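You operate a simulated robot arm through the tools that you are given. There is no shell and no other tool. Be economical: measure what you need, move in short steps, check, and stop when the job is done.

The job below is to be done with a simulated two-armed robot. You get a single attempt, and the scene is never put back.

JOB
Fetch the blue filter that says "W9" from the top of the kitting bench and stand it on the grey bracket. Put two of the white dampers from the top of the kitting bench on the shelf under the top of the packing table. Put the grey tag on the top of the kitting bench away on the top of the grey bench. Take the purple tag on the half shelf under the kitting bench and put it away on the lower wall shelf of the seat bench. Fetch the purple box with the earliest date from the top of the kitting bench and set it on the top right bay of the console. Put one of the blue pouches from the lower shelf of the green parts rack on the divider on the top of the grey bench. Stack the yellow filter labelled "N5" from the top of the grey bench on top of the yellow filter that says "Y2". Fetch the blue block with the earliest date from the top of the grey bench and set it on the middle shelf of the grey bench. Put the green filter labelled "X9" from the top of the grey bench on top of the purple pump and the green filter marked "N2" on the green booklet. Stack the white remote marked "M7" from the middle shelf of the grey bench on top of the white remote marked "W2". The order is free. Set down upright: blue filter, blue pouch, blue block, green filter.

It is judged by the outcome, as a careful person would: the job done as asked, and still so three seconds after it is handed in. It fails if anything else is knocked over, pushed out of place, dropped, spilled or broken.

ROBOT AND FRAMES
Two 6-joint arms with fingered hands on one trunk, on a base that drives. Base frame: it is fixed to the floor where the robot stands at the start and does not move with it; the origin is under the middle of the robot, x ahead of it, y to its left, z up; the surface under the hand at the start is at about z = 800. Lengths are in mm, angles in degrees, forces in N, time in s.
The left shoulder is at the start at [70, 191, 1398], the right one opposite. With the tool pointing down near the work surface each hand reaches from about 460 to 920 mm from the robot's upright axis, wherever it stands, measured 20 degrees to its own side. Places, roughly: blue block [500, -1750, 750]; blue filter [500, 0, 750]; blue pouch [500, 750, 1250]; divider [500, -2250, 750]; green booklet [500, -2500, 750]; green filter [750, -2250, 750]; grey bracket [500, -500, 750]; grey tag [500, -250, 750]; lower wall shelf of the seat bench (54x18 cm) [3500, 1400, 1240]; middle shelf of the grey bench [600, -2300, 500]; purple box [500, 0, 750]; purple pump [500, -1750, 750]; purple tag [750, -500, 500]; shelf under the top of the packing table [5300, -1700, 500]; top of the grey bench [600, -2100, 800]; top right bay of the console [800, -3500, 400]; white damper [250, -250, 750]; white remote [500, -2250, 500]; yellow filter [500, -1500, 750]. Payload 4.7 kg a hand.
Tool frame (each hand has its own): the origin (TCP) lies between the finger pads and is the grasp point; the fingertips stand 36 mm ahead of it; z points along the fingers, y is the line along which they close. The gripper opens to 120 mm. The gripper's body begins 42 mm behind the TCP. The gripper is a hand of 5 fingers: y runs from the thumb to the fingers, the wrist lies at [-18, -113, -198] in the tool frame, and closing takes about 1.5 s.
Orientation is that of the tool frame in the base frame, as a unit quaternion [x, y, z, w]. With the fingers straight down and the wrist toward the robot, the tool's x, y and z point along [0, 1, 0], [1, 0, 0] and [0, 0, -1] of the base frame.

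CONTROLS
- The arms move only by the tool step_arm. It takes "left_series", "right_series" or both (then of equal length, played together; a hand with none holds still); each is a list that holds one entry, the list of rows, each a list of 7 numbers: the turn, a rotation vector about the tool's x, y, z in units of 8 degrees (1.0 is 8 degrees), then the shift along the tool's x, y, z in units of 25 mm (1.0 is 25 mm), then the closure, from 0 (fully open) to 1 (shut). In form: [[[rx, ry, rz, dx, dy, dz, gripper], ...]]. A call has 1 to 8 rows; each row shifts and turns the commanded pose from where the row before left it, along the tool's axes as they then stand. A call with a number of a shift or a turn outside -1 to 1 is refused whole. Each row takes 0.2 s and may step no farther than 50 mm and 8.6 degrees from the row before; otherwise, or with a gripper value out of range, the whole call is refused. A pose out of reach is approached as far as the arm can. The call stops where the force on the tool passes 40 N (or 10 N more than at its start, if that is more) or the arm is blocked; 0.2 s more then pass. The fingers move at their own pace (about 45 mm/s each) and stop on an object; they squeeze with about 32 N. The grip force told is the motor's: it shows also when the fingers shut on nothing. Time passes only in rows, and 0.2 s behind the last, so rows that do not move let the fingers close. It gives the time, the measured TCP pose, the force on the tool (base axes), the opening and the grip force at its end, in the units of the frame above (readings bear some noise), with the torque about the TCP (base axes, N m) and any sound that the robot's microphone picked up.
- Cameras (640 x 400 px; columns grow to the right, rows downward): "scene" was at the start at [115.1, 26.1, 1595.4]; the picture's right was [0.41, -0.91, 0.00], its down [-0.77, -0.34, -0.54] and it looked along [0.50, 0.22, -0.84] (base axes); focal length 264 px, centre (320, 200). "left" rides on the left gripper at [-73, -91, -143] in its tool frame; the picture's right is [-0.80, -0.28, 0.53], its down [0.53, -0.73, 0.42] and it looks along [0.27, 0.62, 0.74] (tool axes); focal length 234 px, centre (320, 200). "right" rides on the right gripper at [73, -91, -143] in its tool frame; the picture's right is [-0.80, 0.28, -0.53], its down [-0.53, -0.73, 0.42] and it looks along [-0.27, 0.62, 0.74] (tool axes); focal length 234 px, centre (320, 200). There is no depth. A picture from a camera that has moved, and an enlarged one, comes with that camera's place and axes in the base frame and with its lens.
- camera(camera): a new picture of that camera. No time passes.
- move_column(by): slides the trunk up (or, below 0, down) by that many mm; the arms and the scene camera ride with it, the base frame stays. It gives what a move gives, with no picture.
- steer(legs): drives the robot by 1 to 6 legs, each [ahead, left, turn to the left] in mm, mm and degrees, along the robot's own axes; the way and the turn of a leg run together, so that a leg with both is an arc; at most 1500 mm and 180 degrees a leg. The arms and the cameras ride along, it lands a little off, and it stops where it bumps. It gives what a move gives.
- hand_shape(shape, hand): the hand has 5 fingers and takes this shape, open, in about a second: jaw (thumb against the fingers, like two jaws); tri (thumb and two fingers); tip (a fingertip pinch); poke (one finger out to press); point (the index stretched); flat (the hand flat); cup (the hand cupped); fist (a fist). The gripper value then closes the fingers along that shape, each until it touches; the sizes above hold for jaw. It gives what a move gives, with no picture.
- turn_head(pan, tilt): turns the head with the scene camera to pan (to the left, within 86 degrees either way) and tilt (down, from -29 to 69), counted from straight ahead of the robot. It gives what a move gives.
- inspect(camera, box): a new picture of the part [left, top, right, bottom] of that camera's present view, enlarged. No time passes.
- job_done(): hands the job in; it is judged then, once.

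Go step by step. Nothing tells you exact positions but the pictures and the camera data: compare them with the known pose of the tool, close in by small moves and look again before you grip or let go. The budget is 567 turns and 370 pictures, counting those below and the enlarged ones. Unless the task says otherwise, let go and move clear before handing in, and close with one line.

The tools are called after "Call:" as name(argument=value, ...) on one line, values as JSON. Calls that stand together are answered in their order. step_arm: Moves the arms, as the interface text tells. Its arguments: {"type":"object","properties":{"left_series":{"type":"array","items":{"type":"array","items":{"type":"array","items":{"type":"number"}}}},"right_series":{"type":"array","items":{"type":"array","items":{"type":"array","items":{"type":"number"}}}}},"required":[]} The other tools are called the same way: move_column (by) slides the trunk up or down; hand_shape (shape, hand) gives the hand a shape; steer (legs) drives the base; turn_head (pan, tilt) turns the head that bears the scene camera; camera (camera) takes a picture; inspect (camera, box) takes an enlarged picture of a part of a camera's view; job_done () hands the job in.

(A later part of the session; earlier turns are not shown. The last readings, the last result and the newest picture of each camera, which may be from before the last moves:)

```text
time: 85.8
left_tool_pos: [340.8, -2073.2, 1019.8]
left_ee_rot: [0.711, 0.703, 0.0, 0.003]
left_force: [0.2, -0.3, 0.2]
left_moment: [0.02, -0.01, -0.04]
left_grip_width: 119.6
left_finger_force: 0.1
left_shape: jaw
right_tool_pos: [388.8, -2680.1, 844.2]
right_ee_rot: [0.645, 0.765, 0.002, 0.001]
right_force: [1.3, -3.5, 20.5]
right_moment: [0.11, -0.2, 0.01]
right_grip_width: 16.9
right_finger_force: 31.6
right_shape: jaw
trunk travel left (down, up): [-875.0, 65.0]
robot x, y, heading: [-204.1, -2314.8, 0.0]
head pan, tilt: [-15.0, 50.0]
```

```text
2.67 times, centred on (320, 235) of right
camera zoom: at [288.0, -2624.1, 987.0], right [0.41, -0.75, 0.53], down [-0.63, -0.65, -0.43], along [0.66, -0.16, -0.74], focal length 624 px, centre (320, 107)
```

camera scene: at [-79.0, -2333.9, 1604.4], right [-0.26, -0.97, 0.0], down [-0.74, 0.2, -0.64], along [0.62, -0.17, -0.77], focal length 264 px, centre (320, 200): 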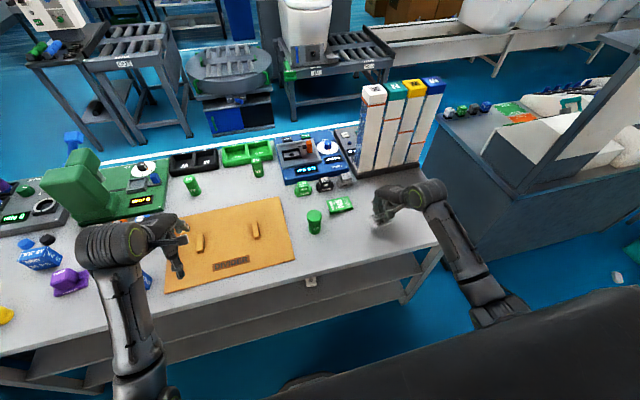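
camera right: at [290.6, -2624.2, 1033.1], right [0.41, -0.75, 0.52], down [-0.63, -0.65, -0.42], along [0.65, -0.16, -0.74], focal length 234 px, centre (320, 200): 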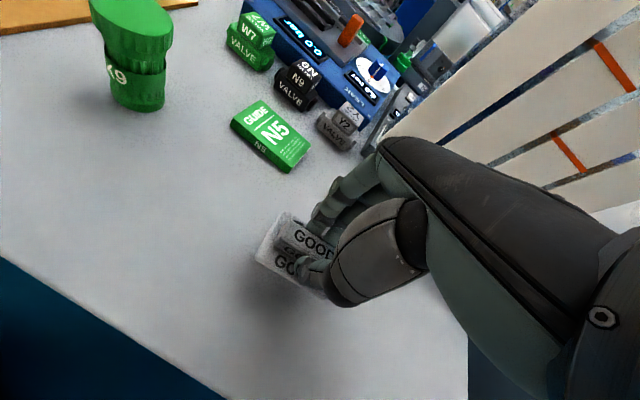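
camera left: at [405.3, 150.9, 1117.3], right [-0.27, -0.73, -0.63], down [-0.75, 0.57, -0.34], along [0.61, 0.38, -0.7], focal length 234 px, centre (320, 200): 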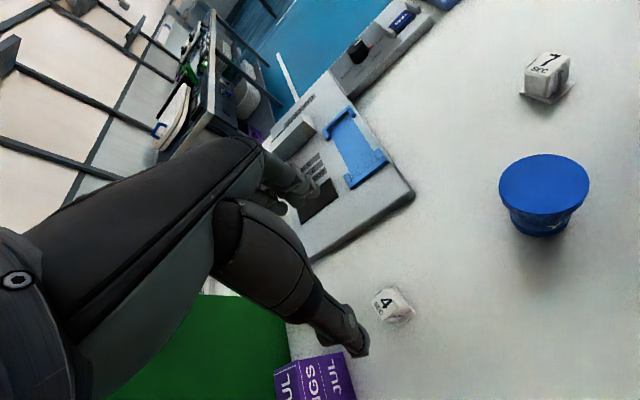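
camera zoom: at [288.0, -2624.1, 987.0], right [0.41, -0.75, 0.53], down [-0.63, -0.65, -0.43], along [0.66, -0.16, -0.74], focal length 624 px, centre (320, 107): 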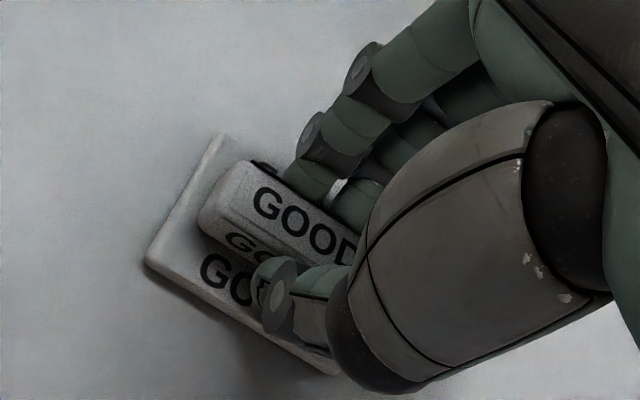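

Contact felt. I release and rise.

Call:
step_arm(right_series=[[[0, 0, 0, 0, 0, 0, 0.5], [0, 0, 0, 0, 0, 0, 0.5], [0, 0, 0, 0, 0, 0, 0.4], [0, 0, 0, 0, 0, 0, 0.4], [0, 0, 0, 0, 0, -0.5, 0.3], [0, 0, 0, 0, 0, -1, 0.2], [0, 0, 0, 0, 0, -1, 0], [0, 0, 0, 0, 0, -1, 0]]])

Call:
step_arm(right_series=[[[0, 0, 0, 0, 0, -1, 0], [0, 0, 0, 0, 0, -1, 0], [0, 0, 0, 0, 0, -1, 0]]])

Call:
camera(camera="right")

```text
time: 87.6
left_tool_pos: [343.6, -2074.1, 1017.9]
left_ee_rot: [0.71, 0.704, 0.0, 0.002]
left_force: [0.0, 0.0, 0.6]
left_moment: [-0.02, 0.01, 0.01]
left_grip_width: 120.0
left_finger_force: 0.1
left_shape: jaw
right_tool_pos: [391.9, -2681.8, 929.6]
right_ee_rot: [0.646, 0.764, 0.001, -0.002]
right_force: [0.3, -0.5, 0.6]
right_moment: [0.02, 0.0, -0.02]
right_grip_width: 119.5
right_finger_force: 0.1
right_shape: jaw
trunk travel left (down, up): [-875.0, 65.0]
robot x, y, heading: [-204.3, -2309.9, -0.1]
head pan, tilt: [-15.0, 50.0]
```

```text
time: 88.4
left_tool_pos: [343.1, -2075.0, 1019.5]
left_ee_rot: [0.71, 0.704, 0.0, 0.002]
left_force: [0.4, -0.9, -0.3]
left_moment: [0.0, -0.01, -0.01]
left_grip_width: 119.7
left_finger_force: 0.0
left_shape: jaw
right_tool_pos: [391.1, -2680.3, 1003.8]
right_ee_rot: [0.644, 0.765, 0.0, -0.002]
right_force: [0.1, 0.5, 0.4]
right_moment: [-0.02, 0.02, -0.03]
right_grip_width: 119.4
right_finger_force: 0.1
right_shape: jaw
trunk travel left (down, up): [-875.0, 65.0]
robot x, y, heading: [-203.1, -2313.3, -0.3]
head pan, tilt: [-15.0, 50.0]
```

```text
308 pictures are left
camera right: at [290.4, -2624.5, 1146.6], right [0.41, -0.75, 0.52], down [-0.63, -0.65, -0.42], along [0.65, -0.16, -0.74], focal length 234 px, centre (320, 200)
```

right: 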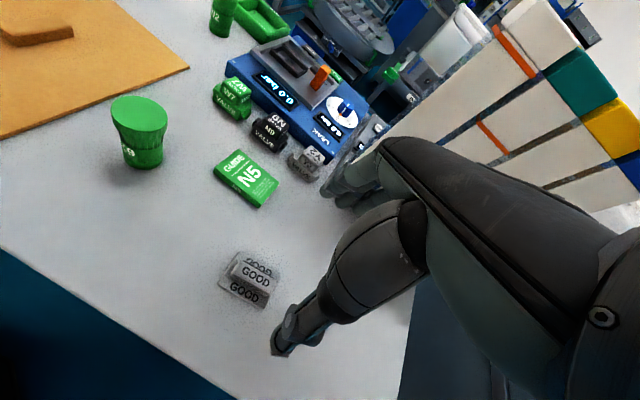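

The tag is placed. Next N2, at about (790,-2296), goes to the booklet (510,-2573). I drive so the right hand reaches N2.

Call:
steer(legs=[[0, 260, 0.2], [195, 0, 0]])

Call:
camera(camera="right")

Call:
camera(camera="scene")

```text
time: 91.5
left_tool_pos: [533.8, -1811.3, 1020.0]
left_ee_rot: [0.71, 0.704, 0.0, 0.001]
left_force: [-0.2, 0.3, 0.7]
left_moment: [-0.01, 0.0, 0.03]
left_grip_width: 120.1
left_finger_force: 0.0
left_shape: jaw
right_tool_pos: [584.5, -2417.7, 1003.3]
right_ee_rot: [0.644, 0.765, 0.001, -0.002]
right_force: [0.4, -0.2, 0.4]
right_moment: [-0.01, -0.03, 0.03]
right_grip_width: 119.4
right_finger_force: 0.0
right_shape: jaw
trunk travel left (down, up): [-875.0, 65.0]
robot x, y, heading: [-13.7, -2050.2, -0.4]
head pan, tilt: [-15.0, 50.0]
```

```text
307 pictures are left
camera right: at [482.9, -2361.8, 1146.9], right [0.41, -0.75, 0.52], down [-0.63, -0.65, -0.42], along [0.65, -0.15, -0.74], focal length 234 px, centre (320, 200)
```

right: 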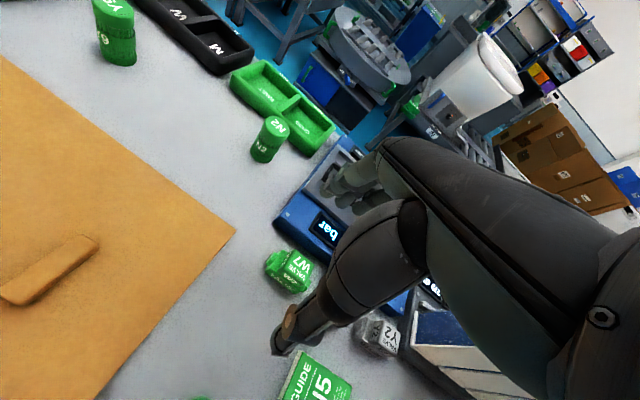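

```text
306 pictures are left
camera scene: at [112.2, -2071.8, 1604.5], right [-0.26, -0.97, 0.0], down [-0.74, 0.2, -0.64], along [0.62, -0.17, -0.77], focal length 264 px, centre (320, 200)
```

scene: 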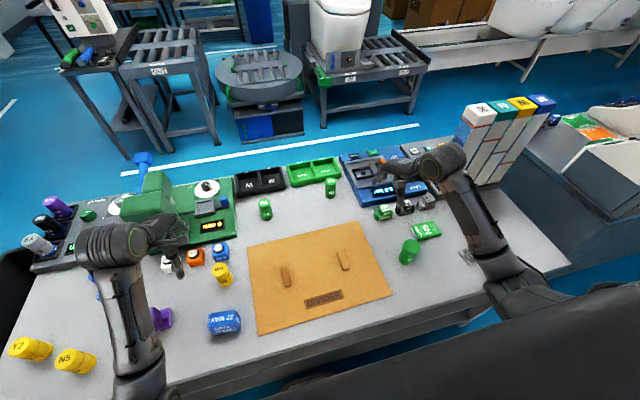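

Call:
step_arm(right_series=[[[0, 0, 0, 0.425, 1, 0, 0.33], [0, 0, 0, 0.425, 1, 0, 0.33], [0, 0, 0, 0.425, 1, 0, 0.33], [0, 0, 0, 0.425, 1, 0, 0.33], [0, 0, 0, 0.425, 1, 0, 0.33], [0, 0, 0, 0.425, 1, 0, 0.33], [0, 0, 0, 0.425, 1, 0, 0.33], [0, 0, 0, 0.425, 1, 0, 0.33]]])

Call:
step_arm(right_series=[[[0, 0, 0, 0, 0.92, 0.4, 0.33], [0, 0, 0, 0, 0, 1, 0.33], [0, 0, 0, 0, 0, 1, 0.33]]])

Call:
camera(camera="right")

Call:
inspect(camera="scene", box=[270, 130, 430, 230])

```text
time: 93.3
left_tool_pos: [537.3, -1810.4, 1017.8]
left_ee_rot: [0.709, 0.705, -0.003, 0.002]
left_force: [0.8, 0.5, -0.5]
left_moment: [0.0, -0.01, -0.01]
left_grip_width: 119.7
left_finger_force: 0.1
left_shape: jaw
right_tool_pos: [768.7, -2300.2, 1001.6]
right_ee_rot: [0.644, 0.765, -0.001, -0.003]
right_force: [1.2, 0.1, -0.2]
right_moment: [0.01, 0.02, 0.0]
right_grip_width: 80.9
right_finger_force: 0.1
right_shape: jaw
trunk travel left (down, up): [-875.0, 65.0]
robot x, y, heading: [-12.9, -2049.9, -0.2]
head pan, tilt: [-15.0, 50.0]
```

```text
time: 94.1
left_tool_pos: [534.9, -1812.3, 1017.7]
left_ee_rot: [0.709, 0.705, -0.001, 0.002]
left_force: [0.1, 0.2, 0.6]
left_moment: [-0.02, -0.06, -0.01]
left_grip_width: 119.6
left_finger_force: 0.1
left_shape: jaw
right_tool_pos: [791.8, -2294.8, 942.9]
right_ee_rot: [0.645, 0.764, 0.0, -0.003]
right_force: [1.2, 0.3, 0.0]
right_moment: [-0.03, 0.01, 0.01]
right_grip_width: 80.9
right_finger_force: 0.0
right_shape: jaw
trunk travel left (down, up): [-875.0, 65.0]
robot x, y, heading: [-13.6, -2050.0, 0.2]
head pan, tilt: [-15.0, 50.0]
```

```text
305 pictures are left
camera right: at [690.0, -2240.5, 1085.8], right [0.41, -0.75, 0.52], down [-0.63, -0.65, -0.42], along [0.65, -0.15, -0.74], focal length 234 px, centre (320, 200)
```

right: 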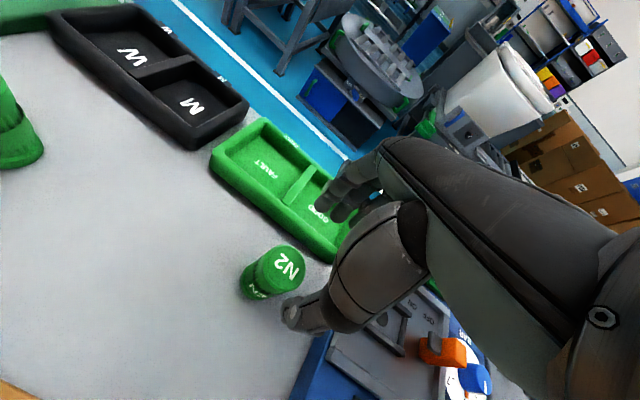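

```text
4.00 times, centred on (350, 180) of scene
camera zoom: at [113.7, -2072.1, 1604.4], right [-0.26, -0.97, 0.0], down [-0.74, 0.2, -0.64], along [0.62, -0.17, -0.77], focal length 1056 px, centre (200, 280)
```

zoom: 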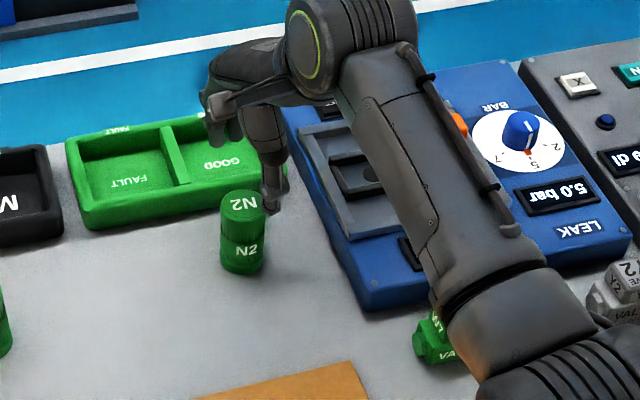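

Call:
step_arm(right_series=[[[0, 0, 0, -0.08, 0, 1, 0.33], [0, 0, 0, 0, 0, 1, 0.33], [0, 0, 0, 0, 0, 1, 0.33], [0, 0, 0, 0, 0, 0.3, 0.33]]])

Call:
camera(camera="right")

```text
time: 95.1
left_tool_pos: [535.9, -1812.5, 1018.9]
left_ee_rot: [0.709, 0.705, -0.001, 0.001]
left_force: [0.2, -0.3, 0.5]
left_moment: [0.03, 0.01, -0.03]
left_grip_width: 119.6
left_finger_force: 0.0
left_shape: jaw
right_tool_pos: [789.4, -2296.6, 858.6]
right_ee_rot: [0.645, 0.765, -0.001, -0.003]
right_force: [0.0, -0.5, -0.1]
right_moment: [0.02, 0.0, -0.01]
right_grip_width: 80.6
right_finger_force: 0.1
right_shape: jaw
trunk travel left (down, up): [-875.0, 65.0]
robot x, y, heading: [-10.1, -2050.1, 0.0]
head pan, tilt: [-15.0, 50.0]
```

```text
303 pictures are left
camera right: at [688.2, -2241.7, 1003.2], right [0.41, -0.75, 0.52], down [-0.63, -0.65, -0.42], along [0.65, -0.15, -0.74], focal length 234 px, centre (320, 200)
```

right: 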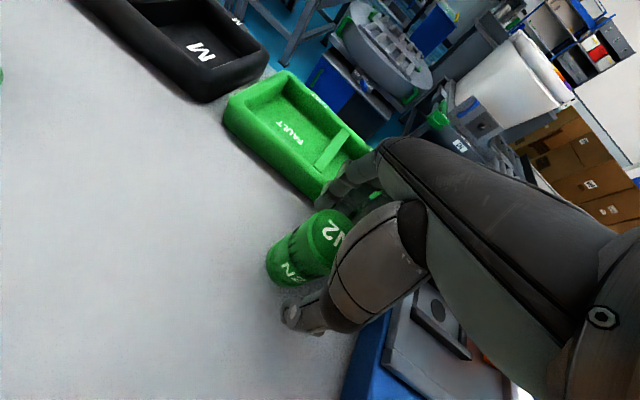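

Positioned well between thumb and fingers; I close and lift.

Call:
step_arm(right_series=[[[0, 0, 0, 0, 0, 0, 1], [0, 0, 0, 0, 0, 0, 1], [0, 0, 0, 0, 0, 0, 1], [0, 0, 0, 0, 0, 0, 1], [0, 0, 0, 0, 0, 0, 1], [0, 0, 0, 0, 0, 0, 1]]])

Call:
step_arm(right_series=[[[0, 0, 0, 0, 0, -0.5, 1], [0, 0, 0, 0, 0, -1, 1], [0, 0, 0, 0, 0, -1, 1], [0, 0, 0, 0, 0, -1, 1], [0, 0, 0, 0, 0, -1, 1], [0, 0, 0, 0, 0, -1, 1], [0, 0, 0, 0, -1, -0.5, 1], [0, 0, 0, 0, -1, -0.5, 1]]])

Call:
camera(camera="right")

```text
time: 96.5
left_tool_pos: [536.8, -1813.0, 1020.0]
left_ee_rot: [0.71, 0.705, -0.001, 0.002]
left_force: [-0.7, 0.0, -0.8]
left_moment: [-0.01, -0.01, 0.01]
left_grip_width: 119.8
left_finger_force: 0.1
left_shape: jaw
right_tool_pos: [790.3, -2297.4, 859.6]
right_ee_rot: [0.644, 0.765, 0.0, -0.003]
right_force: [-1.1, 0.0, -0.8]
right_moment: [0.0, 0.0, 0.01]
right_grip_width: 32.2
right_finger_force: 32.9
right_shape: jaw
trunk travel left (down, up): [-875.0, 65.0]
robot x, y, heading: [-10.6, -2051.5, -0.0]
head pan, tilt: [-15.0, 50.0]
```

```text
time: 98.3
left_tool_pos: [535.1, -1811.0, 1018.8]
left_ee_rot: [0.71, 0.704, -0.001, 0.002]
left_force: [-0.1, 0.1, 0.4]
left_moment: [-0.01, 0.0, 0.0]
left_grip_width: 119.7
left_finger_force: 0.0
left_shape: jaw
right_tool_pos: [740.5, -2305.4, 1024.2]
right_ee_rot: [0.643, 0.765, 0.0, -0.002]
right_force: [-0.2, 0.3, -1.9]
right_moment: [-0.03, 0.0, 0.0]
right_grip_width: 32.0
right_finger_force: 32.7
right_shape: jaw
trunk travel left (down, up): [-875.0, 65.0]
robot x, y, heading: [-11.0, -2046.9, -0.1]
head pan, tilt: [-15.0, 50.0]
```

```text
302 pictures are left
camera right: at [640.0, -2249.7, 1167.1], right [0.41, -0.75, 0.52], down [-0.63, -0.65, -0.42], along [0.65, -0.15, -0.74], focal length 234 px, centre (320, 200)
```

right: 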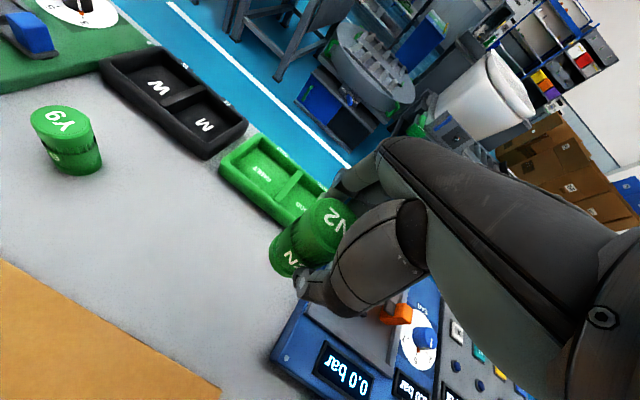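

Call:
steer(legs=[[-170, 0, 0], [0, -290, 0]])

Call:
camera(camera="right")

Call:
inspect(camera="scene", box=[250, 130, 410, 230])

```text
time: 101.3
left_tool_pos: [366.3, -2102.6, 1018.6]
left_ee_rot: [0.71, 0.705, -0.002, 0.002]
left_force: [-0.1, -0.2, 0.1]
left_moment: [0.01, -0.02, 0.0]
left_grip_width: 120.0
left_finger_force: 0.0
left_shape: jaw
right_tool_pos: [572.4, -2595.7, 1022.5]
right_ee_rot: [0.644, 0.765, 0.0, -0.003]
right_force: [0.5, -0.1, -0.4]
right_moment: [-0.02, 0.01, -0.02]
right_grip_width: 31.9
right_finger_force: 32.1
right_shape: jaw
trunk travel left (down, up): [-875.0, 65.0]
robot x, y, heading: [-180.7, -2342.6, 0.1]
head pan, tilt: [-15.0, 50.0]
```

```text
301 pictures are left
camera right: at [470.5, -2540.7, 1166.5], right [0.41, -0.75, 0.52], down [-0.63, -0.65, -0.42], along [0.65, -0.16, -0.74], focal length 234 px, centre (320, 200)
```

right: 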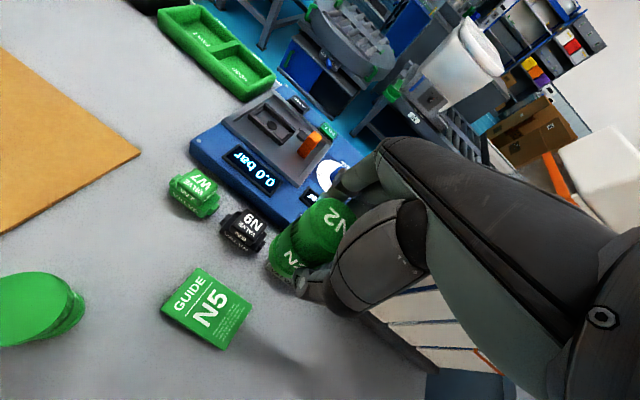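

```text
4.00 times, centred on (330, 180) of scene
camera zoom: at [-56.5, -2362.4, 1604.3], right [-0.26, -0.97, 0.0], down [-0.74, 0.2, -0.64], along [0.62, -0.17, -0.77], focal length 1056 px, centre (280, 280)
```

zoom: 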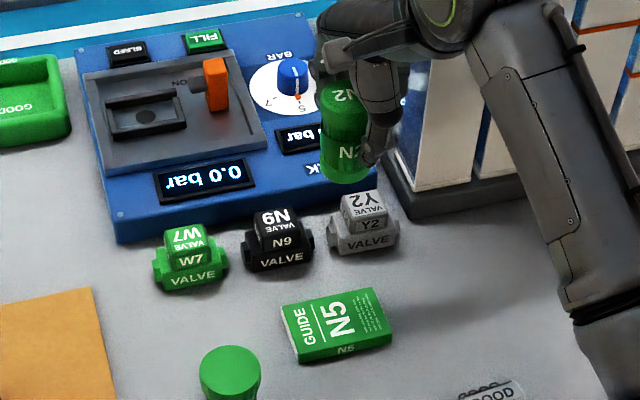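

Call:
step_arm(right_series=[[[0, 0, 0, 0.66, -0.93, 0, 1], [0, 0, 0, 0.66, -0.93, 0, 1], [0, 0, 0, 0, 0, 1, 1], [0, 0, 0, 0, 0, 1, 1], [0, 0, 0, 0, 0, 1, 1], [0, 0, 0, 0, 0, 1, 1], [0, 0, 0, 0, 0, 1, 1]]])

Call:
camera(camera="right")

Call:
inspect(camera="scene", box=[250, 130, 410, 230])

```text
time: 103.0
left_tool_pos: [364.5, -2103.7, 1019.3]
left_ee_rot: [0.71, 0.705, -0.001, 0.001]
left_force: [0.1, 0.1, -0.8]
left_moment: [-0.01, 0.02, -0.02]
left_grip_width: 119.8
left_finger_force: 0.0
left_shape: jaw
right_tool_pos: [521.2, -2572.5, 899.7]
right_ee_rot: [0.644, 0.765, 0.001, -0.001]
right_force: [-0.6, -0.4, -0.5]
right_moment: [-0.01, 0.01, 0.01]
right_grip_width: 32.0
right_finger_force: 31.8
right_shape: jaw
trunk travel left (down, up): [-875.0, 65.0]
robot x, y, heading: [-184.0, -2340.0, 0.0]
head pan, tilt: [-15.0, 50.0]
```

```text
299 pictures are left
camera right: at [419.3, -2517.0, 1042.2], right [0.41, -0.75, 0.52], down [-0.63, -0.65, -0.42], along [0.65, -0.15, -0.74], focal length 234 px, centre (320, 200)
```

right: 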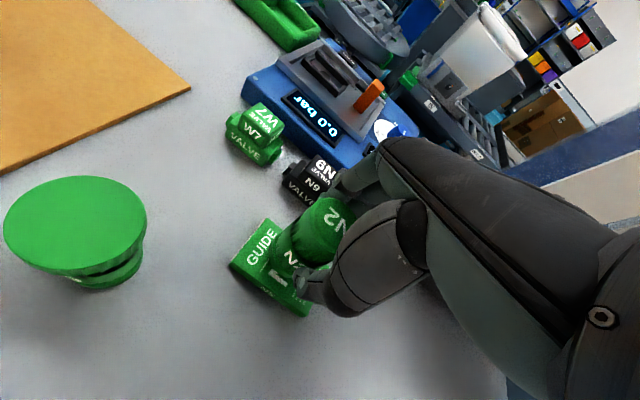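

```text
4.00 times, centred on (330, 180) of scene
camera zoom: at [-56.7, -2363.7, 1604.4], right [-0.26, -0.97, 0.0], down [-0.74, 0.2, -0.64], along [0.62, -0.17, -0.77], focal length 1056 px, centre (280, 280)
```

zoom: 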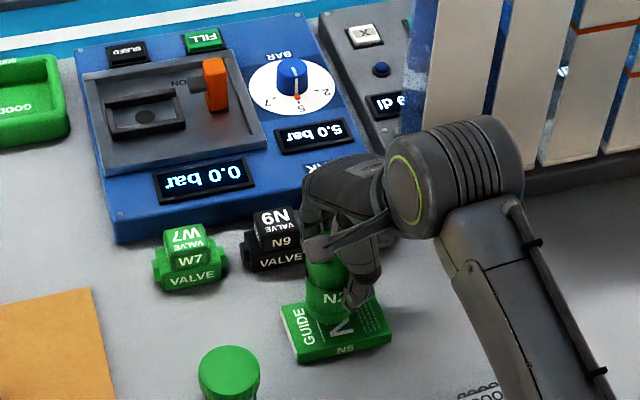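

Call:
step_arm(right_series=[[[0, 0, 0, 0, 0, 0.6, 1], [0, 0, 0, 0, 0, 0.3, 1], [0, 0, 0, 0, 0, 0.12, 1], [0, 0, 0, 0, 0, 0.1, 1]]])

Call:
inspect(camera="right", box=[200, 160, 360, 320])

```text
time: 104.0
left_tool_pos: [363.0, -2103.6, 1020.1]
left_ee_rot: [0.71, 0.704, 0.001, 0.003]
left_force: [0.1, 0.9, -0.1]
left_moment: [0.06, 0.01, 0.01]
left_grip_width: 120.0
left_finger_force: 0.1
left_shape: jaw
right_tool_pos: [518.4, -2570.7, 873.8]
right_ee_rot: [0.644, 0.765, 0.001, 0.0]
right_force: [-0.8, -2.6, 15.8]
right_moment: [0.05, -0.12, -0.01]
right_grip_width: 32.4
right_finger_force: 31.9
right_shape: jaw
trunk travel left (down, up): [-875.0, 65.0]
robot x, y, heading: [-184.5, -2341.4, -0.2]
head pan, tilt: [-15.0, 50.0]
```

```text
2.50 times, centred on (280, 240) of right
camera zoom: at [417.3, -2516.6, 1017.3], right [0.41, -0.75, 0.52], down [-0.63, -0.65, -0.43], along [0.66, -0.15, -0.74], focal length 585 px, centre (420, 100)
```

zoom: 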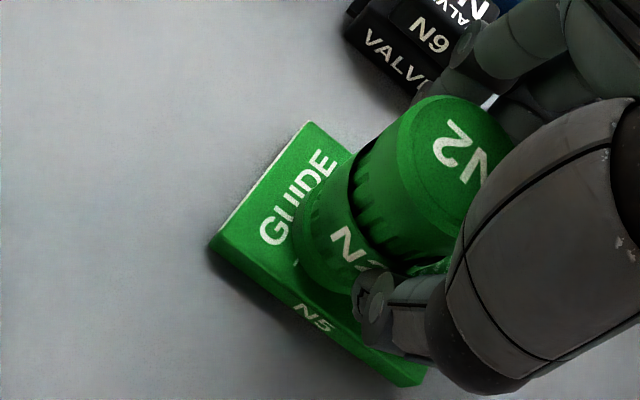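

Call:
step_arm(right_series=[[[0, 0, 0, 0, 0, -0.06, 0.6], [0, 0, 0, 0, 0, 0, 0.5], [0, 0, 0, 0, 0, 0, 0.45], [0, 0, 0, 0, 0, 0, 0.45], [0, 0, 0, 0, 0, -0.5, 0.45], [0, 0, 0, 0, 0, -1, 0.45], [0, 0, 0, 0, 0, -1, 0.45], [0, 0, 0, 0, 0, -1, 0.45]]])

Call:
step_arm(right_series=[[[0, 0, 0, 0, 0, -1, 0], [0, 0, 0, 0, 0, -1, 0], [0, 0, 0, 0, -1, -0.5, 0], [0, 0, 0, 0, -1, 0, 0]]])

Call:
camera(camera="right")

Call:
camera(camera="scene")

```text
time: 105.8
left_tool_pos: [364.8, -2103.6, 1018.6]
left_ee_rot: [0.71, 0.704, 0.0, 0.002]
left_force: [0.5, 0.8, 0.1]
left_moment: [-0.04, 0.01, 0.01]
left_grip_width: 119.6
left_finger_force: 0.0
left_shape: jaw
right_tool_pos: [519.8, -2571.9, 960.5]
right_ee_rot: [0.644, 0.765, 0.0, -0.003]
right_force: [0.2, -0.2, 0.1]
right_moment: [-0.01, -0.01, -0.02]
right_grip_width: 65.7
right_finger_force: 0.0
right_shape: jaw
trunk travel left (down, up): [-875.0, 65.0]
robot x, y, heading: [-185.1, -2341.7, 0.0]
head pan, tilt: [-15.0, 50.0]
```

```text
time: 106.8
left_tool_pos: [364.0, -2103.9, 1019.5]
left_ee_rot: [0.71, 0.704, -0.001, 0.001]
left_force: [-0.3, 0.2, 0.4]
left_moment: [0.01, 0.01, 0.0]
left_grip_width: 120.0
left_finger_force: 0.0
left_shape: jaw
right_tool_pos: [469.4, -2581.8, 1021.0]
right_ee_rot: [0.645, 0.764, 0.001, -0.003]
right_force: [-0.5, 0.3, 0.1]
right_moment: [0.0, -0.01, 0.04]
right_grip_width: 119.7
right_finger_force: 0.1
right_shape: jaw
trunk travel left (down, up): [-875.0, 65.0]
robot x, y, heading: [-183.8, -2342.4, -0.2]
head pan, tilt: [-15.0, 50.0]
```

```text
296 pictures are left
camera right: at [369.1, -2526.0, 1165.5], right [0.41, -0.75, 0.52], down [-0.63, -0.65, -0.42], along [0.65, -0.15, -0.74], focal length 234 px, centre (320, 200)
```

right: 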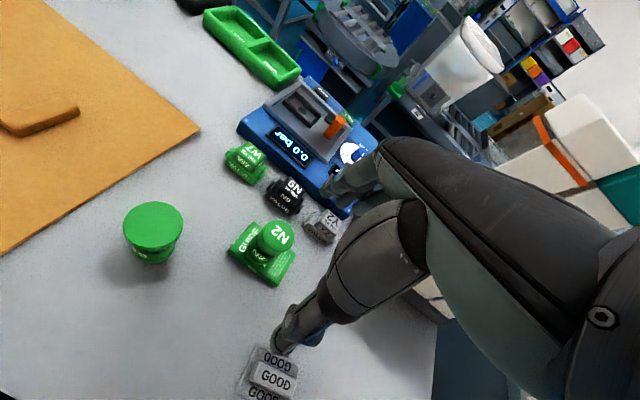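

```text
295 pictures are left
camera scene: at [-58.2, -2364.1, 1604.5], right [-0.26, -0.97, 0.0], down [-0.74, 0.2, -0.64], along [0.62, -0.17, -0.77], focal length 264 px, centre (320, 200)
```

scene: 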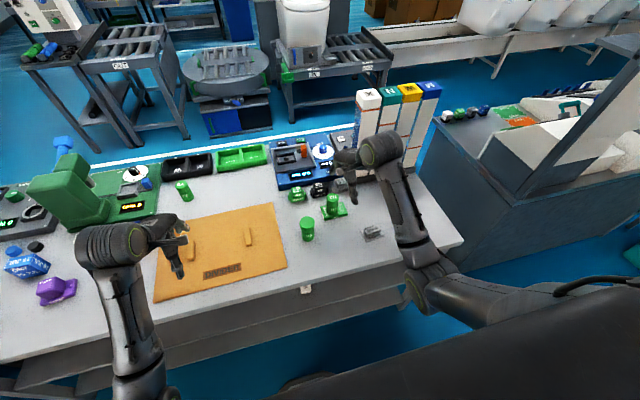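

N2 stands on the booklet. Next X9 at (445,-2454) with the left hand; I drive right 300 mm.

Call:
steer(legs=[[0, -290, 0]])

Call:
turn_head(pan=10, tilt=55)

Call:
camera(camera="left")

Call:
camera(camera="scene")

```text
time: 108.7
left_tool_pos: [364.3, -2389.7, 1018.3]
left_ee_rot: [0.71, 0.704, 0.0, 0.001]
left_force: [0.6, 0.2, 0.0]
left_moment: [0.01, 0.0, 0.02]
left_grip_width: 119.7
left_finger_force: 0.0
left_shape: jaw
right_tool_pos: [471.1, -2868.2, 1021.1]
right_ee_rot: [0.645, 0.765, 0.0, -0.003]
right_force: [-0.2, -0.2, -0.8]
right_moment: [0.01, -0.01, -0.02]
right_grip_width: 119.8
right_finger_force: 0.1
right_shape: jaw
trunk travel left (down, up): [-875.0, 65.0]
robot x, y, heading: [-180.3, -2628.3, 0.0]
head pan, tilt: [-15.0, 50.0]
```

```text
time: 109.6
left_tool_pos: [364.3, -2391.3, 1019.4]
left_ee_rot: [0.71, 0.705, -0.001, 0.002]
left_force: [-0.1, 0.0, 0.7]
left_moment: [-0.02, -0.01, -0.03]
left_grip_width: 119.6
left_finger_force: 0.2
left_shape: jaw
right_tool_pos: [471.3, -2868.0, 1020.6]
right_ee_rot: [0.644, 0.765, -0.001, -0.003]
right_force: [0.3, 0.4, -0.8]
right_moment: [-0.01, 0.03, 0.0]
right_grip_width: 119.7
right_finger_force: 0.1
right_shape: jaw
trunk travel left (down, up): [-875.0, 65.0]
robot x, y, heading: [-181.1, -2629.9, -0.4]
head pan, tilt: [10.0, 55.0]
```

```text
294 pictures are left
camera left: at [272.9, -2461.6, 1162.5], right [-0.28, -0.8, -0.52], down [-0.73, 0.54, -0.43], along [0.62, 0.26, -0.74], focal length 234 px, centre (320, 200)
```

left: 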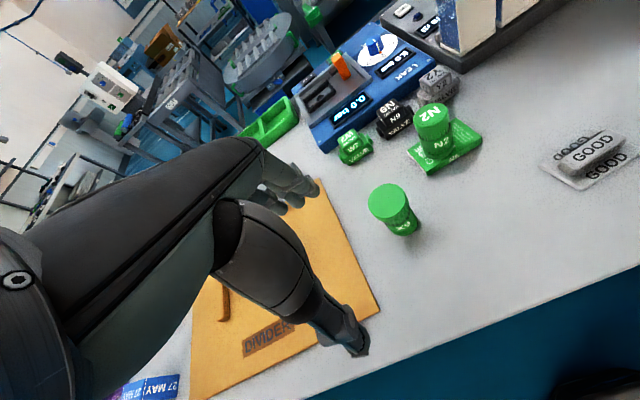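

```text
293 pictures are left
camera scene: at [-60.5, -2618.4, 1597.8], right [0.17, -0.99, 0.0], down [-0.81, -0.14, -0.57], along [0.56, 0.1, -0.82], focal length 264 px, centre (320, 200)
```

scene: 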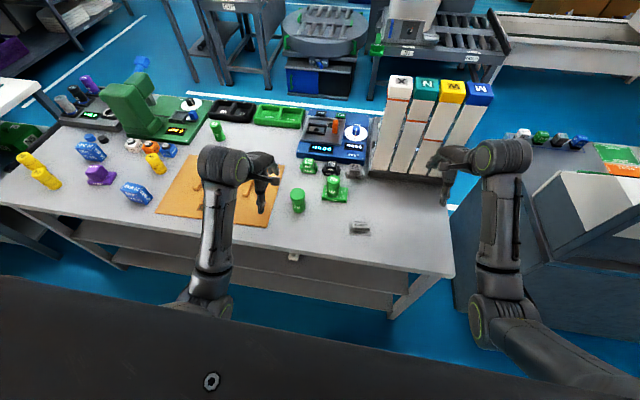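

Call:
step_arm(left_series=[[[0, 0, 0, -0.615, 0.81, 0.69, 0], [0, 0, 0, -0.615, 0.81, 0.69, 0], [0, 0, 0, -0.615, 0.81, 0.69, 0], [0, 0, 0, -0.615, 0.81, 0.69, 0]]])

Call:
camera(camera="left")

```text
time: 110.6
left_tool_pos: [445.8, -2453.8, 948.4]
left_ee_rot: [0.71, 0.704, 0.0, 0.0]
left_force: [0.2, -0.4, 0.9]
left_moment: [-0.02, 0.0, -0.02]
left_grip_width: 119.8
left_finger_force: 0.0
left_shape: jaw
right_tool_pos: [471.5, -2868.0, 1019.6]
right_ee_rot: [0.644, 0.765, 0.0, -0.003]
right_force: [0.5, -0.5, 0.8]
right_moment: [0.06, 0.04, -0.02]
right_grip_width: 119.9
right_finger_force: 0.1
right_shape: jaw
trunk travel left (down, up): [-875.0, 65.0]
robot x, y, heading: [-182.5, -2627.9, 0.1]
head pan, tilt: [10.0, 55.0]
```

```text
292 pictures are left
camera left: at [354.5, -2524.5, 1092.4], right [-0.28, -0.8, -0.52], down [-0.73, 0.54, -0.43], along [0.62, 0.26, -0.74], focal length 234 px, centre (320, 200)
```

left: 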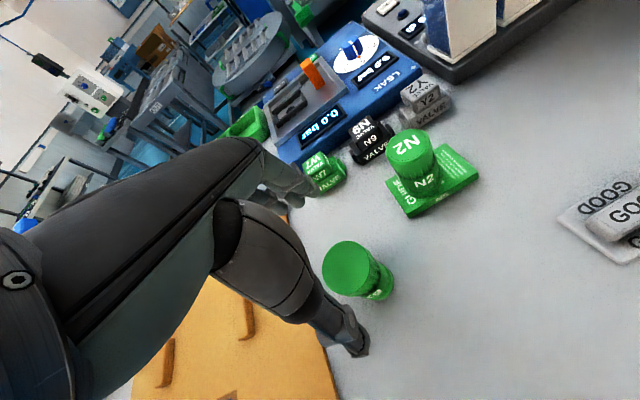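

Call:
step_arm(left_series=[[[0, 0, 0, 0.2, -0.05, 1, 0], [0, 0, 0, 0, 0, 1, 0], [0, 0, 0, 0, 0, 1, 0], [0, 0, 0, 0, 0, 0.6, 0], [0, 0, 0, 0, 0, 0, 1], [0, 0, 0, 0, 0, 0, 1], [0, 0, 0, 0, 0, 0, 1], [0, 0, 0, 0, 0, 0, 1]]])

Call:
step_arm(left_series=[[[0, 0, 0, 0, 0, 0, 1], [0, 0, 0, 0, 0, 0, 1], [0, 0, 0, 0, 0, 0, 1]]])

Call:
camera(camera="left")

```text
time: 112.4
left_tool_pos: [443.7, -2449.6, 859.9]
left_ee_rot: [0.71, 0.705, -0.001, 0.002]
left_force: [-0.1, 0.1, -0.7]
left_moment: [-0.02, 0.01, 0.0]
left_grip_width: 37.5
left_finger_force: 0.1
left_shape: jaw
right_tool_pos: [472.0, -2868.3, 1020.0]
right_ee_rot: [0.643, 0.766, 0.001, -0.003]
right_force: [-0.3, 0.2, 0.8]
right_moment: [0.01, -0.02, 0.01]
right_grip_width: 119.5
right_finger_force: 0.1
right_shape: jaw
trunk travel left (down, up): [-875.0, 65.0]
robot x, y, heading: [-178.8, -2630.0, -0.4]
head pan, tilt: [10.0, 55.0]
```

```text
time: 113.2
left_tool_pos: [443.1, -2449.6, 859.0]
left_ee_rot: [0.71, 0.704, 0.0, 0.002]
left_force: [-0.8, -0.6, -0.7]
left_moment: [0.01, 0.01, 0.01]
left_grip_width: 35.9
left_finger_force: 32.2
left_shape: jaw
right_tool_pos: [470.9, -2868.8, 1022.2]
right_ee_rot: [0.644, 0.765, 0.0, -0.003]
right_force: [0.2, -0.6, 1.2]
right_moment: [-0.01, -0.02, -0.03]
right_grip_width: 119.7
right_finger_force: 0.1
right_shape: jaw
trunk travel left (down, up): [-875.0, 65.0]
robot x, y, heading: [-185.1, -2629.0, 0.0]
head pan, tilt: [10.0, 55.0]
```

```text
291 pictures are left
camera left: at [351.7, -2520.6, 1003.4], right [-0.28, -0.8, -0.52], down [-0.73, 0.54, -0.43], along [0.62, 0.26, -0.74], focal length 234 px, centre (320, 200)
```

left: 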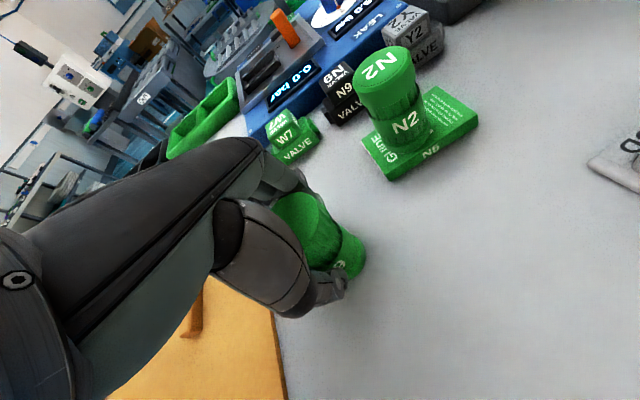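

Call:
step_arm(left_series=[[[0, 0, 0, 0, 0, -0.5, 1], [0, 0, 0, 0, 0, -1, 1], [0, 0, 0, 0, 0, -1, 1], [0, 0, 0, 0, 0, -1, 1], [0, 0, 0, 0, 0, -1, 1], [0, 0, 0, 0, 0, -1, 1], [0, 0, 0, 0, 0, -1, 1]]])

Call:
steer(legs=[[0, 740, 0]])

Call:
turn_head(pan=20, tilt=55)

Call:
camera(camera="left")

Call:
camera(camera="scene")

```text
time: 114.8
left_tool_pos: [445.4, -2448.6, 1021.3]
left_ee_rot: [0.709, 0.705, -0.001, 0.001]
left_force: [-0.9, -0.8, -0.1]
left_moment: [0.05, 0.0, 0.0]
left_grip_width: 35.6
left_finger_force: 32.2
left_shape: jaw
right_tool_pos: [471.6, -2868.1, 1019.9]
right_ee_rot: [0.644, 0.765, 0.001, -0.003]
right_force: [-0.3, 0.3, 0.4]
right_moment: [0.0, 0.02, -0.01]
right_grip_width: 119.7
right_finger_force: 0.0
right_shape: jaw
trunk travel left (down, up): [-875.0, 65.0]
robot x, y, heading: [-183.6, -2629.2, -0.1]
head pan, tilt: [10.0, 55.0]
```

```text
time: 118.9
left_tool_pos: [450.4, -1704.7, 1020.8]
left_ee_rot: [0.712, 0.702, -0.001, 0.001]
left_force: [-1.0, -0.3, -1.0]
left_moment: [0.01, 0.02, 0.01]
left_grip_width: 35.5
left_finger_force: 32.1
left_shape: jaw
right_tool_pos: [473.8, -2125.6, 1021.3]
right_ee_rot: [0.648, 0.762, 0.001, -0.003]
right_force: [0.6, 0.4, -0.6]
right_moment: [-0.01, 0.0, -0.02]
right_grip_width: 119.8
right_finger_force: 0.1
right_shape: jaw
trunk travel left (down, up): [-875.0, 65.0]
robot x, y, heading: [-179.2, -1881.2, -0.9]
head pan, tilt: [10.0, 55.0]
```

```text
time: 119.6
left_tool_pos: [449.0, -1703.9, 1020.7]
left_ee_rot: [0.713, 0.702, -0.002, 0.001]
left_force: [-0.1, 0.6, -0.8]
left_moment: [-0.01, 0.01, -0.01]
left_grip_width: 35.7
left_finger_force: 31.7
left_shape: jaw
right_tool_pos: [472.9, -2124.9, 1022.0]
right_ee_rot: [0.648, 0.762, 0.0, -0.001]
right_force: [-1.1, -0.7, 0.1]
right_moment: [0.0, -0.01, -0.01]
right_grip_width: 119.8
right_finger_force: 0.0
right_shape: jaw
trunk travel left (down, up): [-875.0, 65.0]
robot x, y, heading: [-175.8, -1876.7, -0.6]
head pan, tilt: [20.0, 55.0]
```

```text
290 pictures are left
camera left: at [357.3, -1774.3, 1165.0], right [-0.29, -0.8, -0.52], down [-0.72, 0.54, -0.43], along [0.63, 0.25, -0.74], focal length 234 px, centre (320, 200)
```

left: 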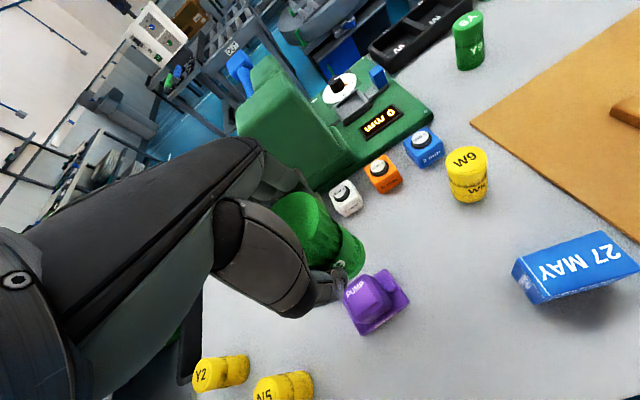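

```text
289 pictures are left
camera scene: at [-59.3, -1858.0, 1597.8], right [0.33, -0.94, 0.0], down [-0.77, -0.27, -0.57], along [0.54, 0.19, -0.82], focal length 264 px, centre (320, 200)
```

scene: 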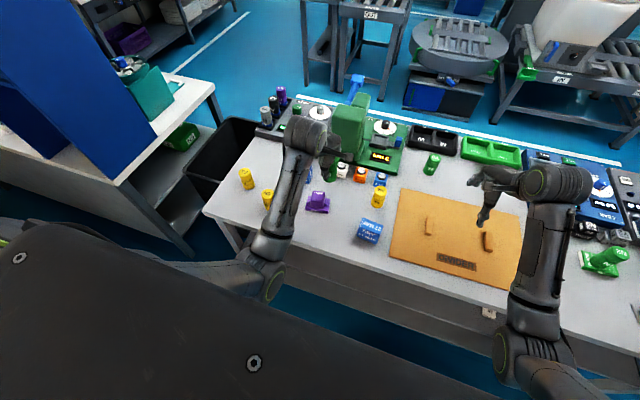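

Call:
inspect(camera="left", box=[300, 220, 460, 345])

Call:
inspect(camera="scene", box=[230, 140, 410, 250])

```text
3.20 times, centred on (380, 282) of left
camera zoom: at [357.3, -1774.3, 1165.0], right [-0.29, -0.8, -0.52], down [-0.72, 0.54, -0.43], along [0.63, 0.25, -0.74], focal length 749 px, centre (128, -64)
```

zoom: 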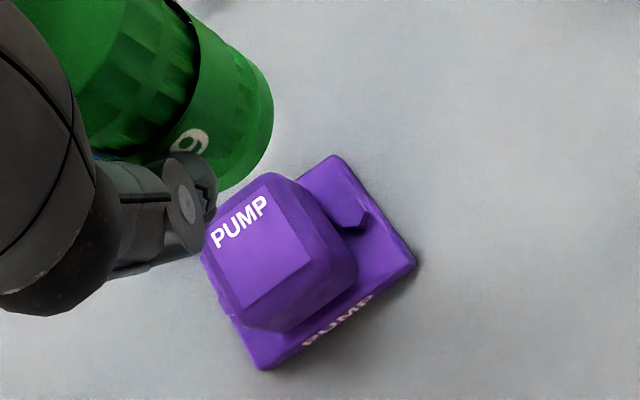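

```text
3.56 times, centred on (320, 195) of scene
camera zoom: at [-59.3, -1858.0, 1597.8], right [0.33, -0.94, 0.0], down [-0.77, -0.27, -0.57], along [0.54, 0.19, -0.82], focal length 939 px, centre (320, 218)
```

zoom: 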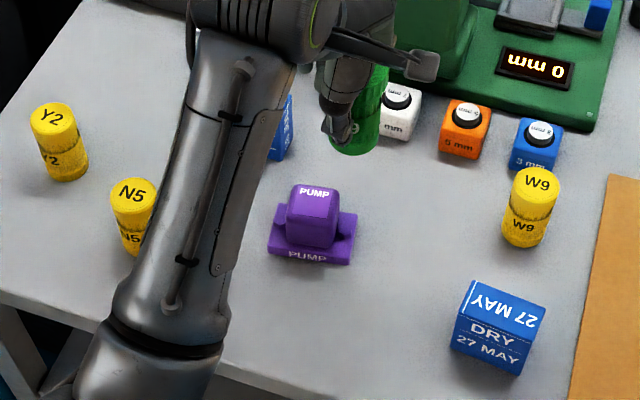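

Call:
step_arm(left_series=[[[0, 0, 0, 0.63, -0.16, 0, 1], [0, 0, 0, 0.63, -0.16, 0, 1], [0, 0, 0, 0, 0, 1, 1], [0, 0, 0, 0, 0, 1, 1], [0, 0, 0, 0, 0, 0.8, 1]]])

Call:
inspect(camera="left", box=[240, 180, 400, 305])

Call:
inspect(camera="scene", box=[260, 150, 380, 230])

```text
time: 120.8
left_tool_pos: [442.8, -1673.7, 952.5]
left_ee_rot: [0.712, 0.702, -0.001, 0.001]
left_force: [-0.4, -0.3, 0.0]
left_moment: [0.0, 0.0, -0.01]
left_grip_width: 35.4
left_finger_force: 31.7
left_shape: jaw
right_tool_pos: [473.4, -2125.9, 1020.4]
right_ee_rot: [0.648, 0.762, 0.0, -0.003]
right_force: [-0.9, -0.8, 0.6]
right_moment: [0.01, 0.03, 0.01]
right_grip_width: 119.9
right_finger_force: 0.0
right_shape: jaw
trunk travel left (down, up): [-875.0, 65.0]
robot x, y, heading: [-172.9, -1879.9, -0.6]
head pan, tilt: [20.0, 55.0]
```

```text
3.20 times, centred on (320, 242) of left
camera zoom: at [350.5, -1744.8, 1096.4], right [-0.29, -0.8, -0.52], down [-0.72, 0.54, -0.43], along [0.63, 0.25, -0.74], focal length 749 px, centre (320, 64)
```

zoom: 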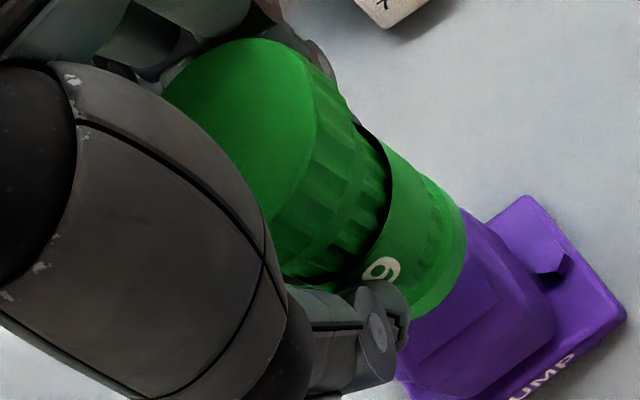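

```text
5.00 times, centred on (320, 190) of scene
camera zoom: at [-59.3, -1858.1, 1597.8], right [0.33, -0.94, 0.0], down [-0.77, -0.27, -0.57], along [0.54, 0.19, -0.82], focal length 1320 px, centre (320, 250)
```

zoom: 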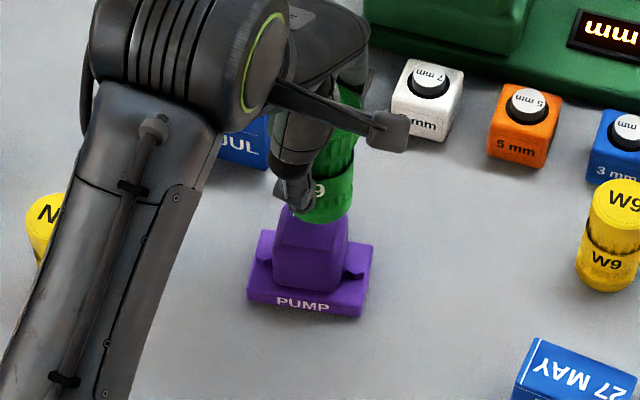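

Call:
step_arm(left_series=[[[0, 0, 0, 0.34, 0, 0.6, 1], [0, 0, 0, 0, 0, 0.2, 1]]])

Call:
inspect(camera="scene", box=[260, 150, 380, 230])

Call:
inspect(camera="left", box=[280, 200, 440, 325])

```text
time: 121.4
left_tool_pos: [442.3, -1666.2, 931.1]
left_ee_rot: [0.713, 0.701, -0.001, 0.001]
left_force: [0.5, 0.1, -0.9]
left_moment: [0.02, 0.02, -0.01]
left_grip_width: 35.5
left_finger_force: 32.7
left_shape: jaw
right_tool_pos: [473.2, -2125.3, 1020.8]
right_ee_rot: [0.648, 0.762, 0.0, -0.004]
right_force: [-0.3, 0.0, 0.4]
right_moment: [0.0, 0.01, 0.01]
right_grip_width: 119.5
right_finger_force: 0.1
right_shape: jaw
trunk travel left (down, up): [-875.0, 65.0]
robot x, y, heading: [-172.1, -1884.3, -0.7]
head pan, tilt: [20.0, 55.0]
```

```text
5.00 times, centred on (320, 190) of scene
camera zoom: at [-59.4, -1858.7, 1597.8], right [0.33, -0.94, 0.0], down [-0.77, -0.27, -0.57], along [0.54, 0.19, -0.82], focal length 1320 px, centre (320, 250)
```

zoom: 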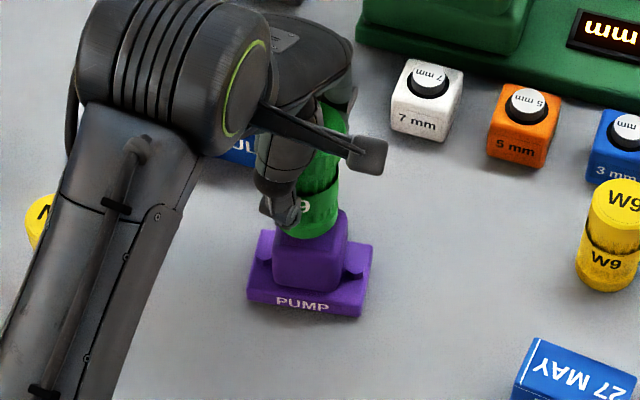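

```text
3.20 times, centred on (360, 262) of left
camera zoom: at [350.0, -1735.2, 1075.7], right [-0.29, -0.8, -0.52], down [-0.72, 0.54, -0.43], along [0.63, 0.25, -0.74], focal length 749 px, centre (192, 0)
```

zoom: 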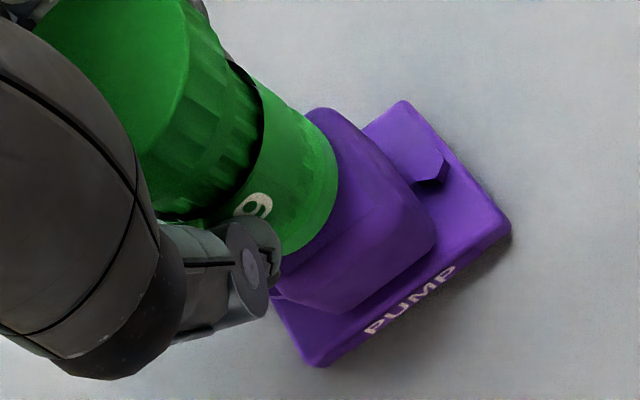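

Call:
step_arm(left_series=[[[0, 0, 0, 0, 0, 0.35, 1], [0, 0, 0, 0, 0, 0.15, 1], [0, 0, 0, 0, 0, 0.1, 1]]])

```text
time: 122.2
left_tool_pos: [441.6, -1666.4, 920.3]
left_ee_rot: [0.712, 0.702, 0.002, 0.005]
left_force: [-0.3, 2.2, 22.5]
left_moment: [0.01, -0.18, 0.02]
left_grip_width: 36.4
left_finger_force: 31.8
left_shape: jaw
right_tool_pos: [470.6, -2125.9, 1023.2]
right_ee_rot: [0.648, 0.762, 0.0, -0.002]
right_force: [0.3, -0.1, -0.9]
right_moment: [-0.04, -0.01, -0.01]
right_grip_width: 119.6
right_finger_force: 0.1
right_shape: jaw
trunk travel left (down, up): [-875.0, 65.0]
robot x, y, heading: [-178.1, -1879.1, -0.5]
head pan, tilt: [20.0, 55.0]
```

Call:
step_arm(left_series=[[[0, 0, 0, 0, 0, -0.12, 1], [0, 0, 0, 0, 0, 0, 1]]])

Call:
inspect(camera="scene", box=[260, 150, 380, 230])

Call:
inspect(camera="left", box=[280, 200, 440, 325])

```text
time: 122.8
left_tool_pos: [442.7, -1665.1, 920.5]
left_ee_rot: [0.712, 0.702, 0.0, 0.003]
left_force: [2.8, 2.0, 19.8]
left_moment: [0.05, -0.35, 0.02]
left_grip_width: 36.9
left_finger_force: 32.1
left_shape: jaw
right_tool_pos: [472.0, -2126.8, 1022.7]
right_ee_rot: [0.648, 0.761, 0.001, -0.002]
right_force: [0.7, 0.2, -0.3]
right_moment: [0.01, 0.04, 0.01]
right_grip_width: 120.1
right_finger_force: 0.1
right_shape: jaw
trunk travel left (down, up): [-875.0, 65.0]
robot x, y, heading: [-182.4, -1879.3, -0.5]
head pan, tilt: [20.0, 55.0]
```

```text
5.00 times, centred on (320, 190) of scene
camera zoom: at [-61.7, -1858.8, 1598.1], right [0.33, -0.94, 0.0], down [-0.77, -0.27, -0.57], along [0.54, 0.19, -0.82], focal length 1320 px, centre (320, 250)
```

zoom: 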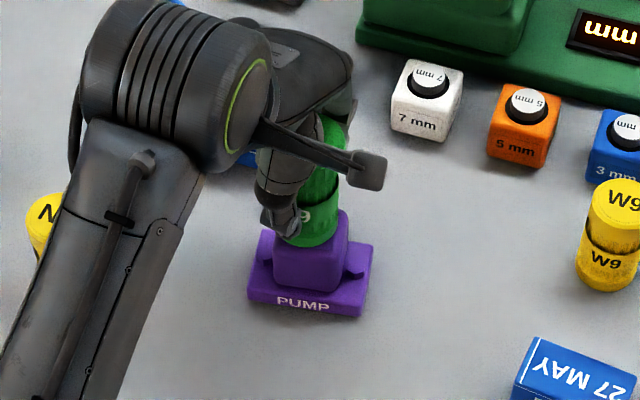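

```text
3.20 times, centred on (360, 262) of left
camera zoom: at [348.5, -1735.5, 1064.0], right [-0.29, -0.8, -0.52], down [-0.72, 0.54, -0.43], along [0.63, 0.25, -0.74], focal length 749 px, centre (192, 0)
```

zoom: 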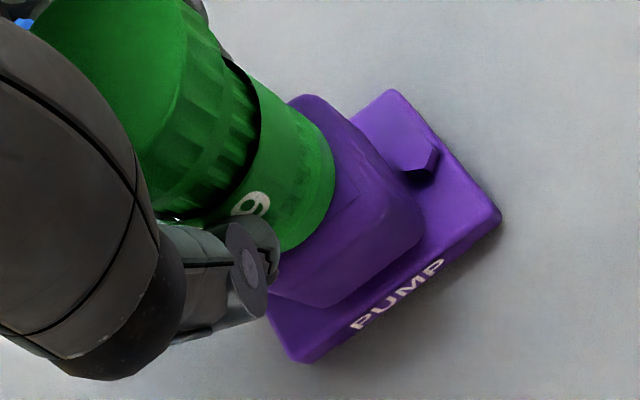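

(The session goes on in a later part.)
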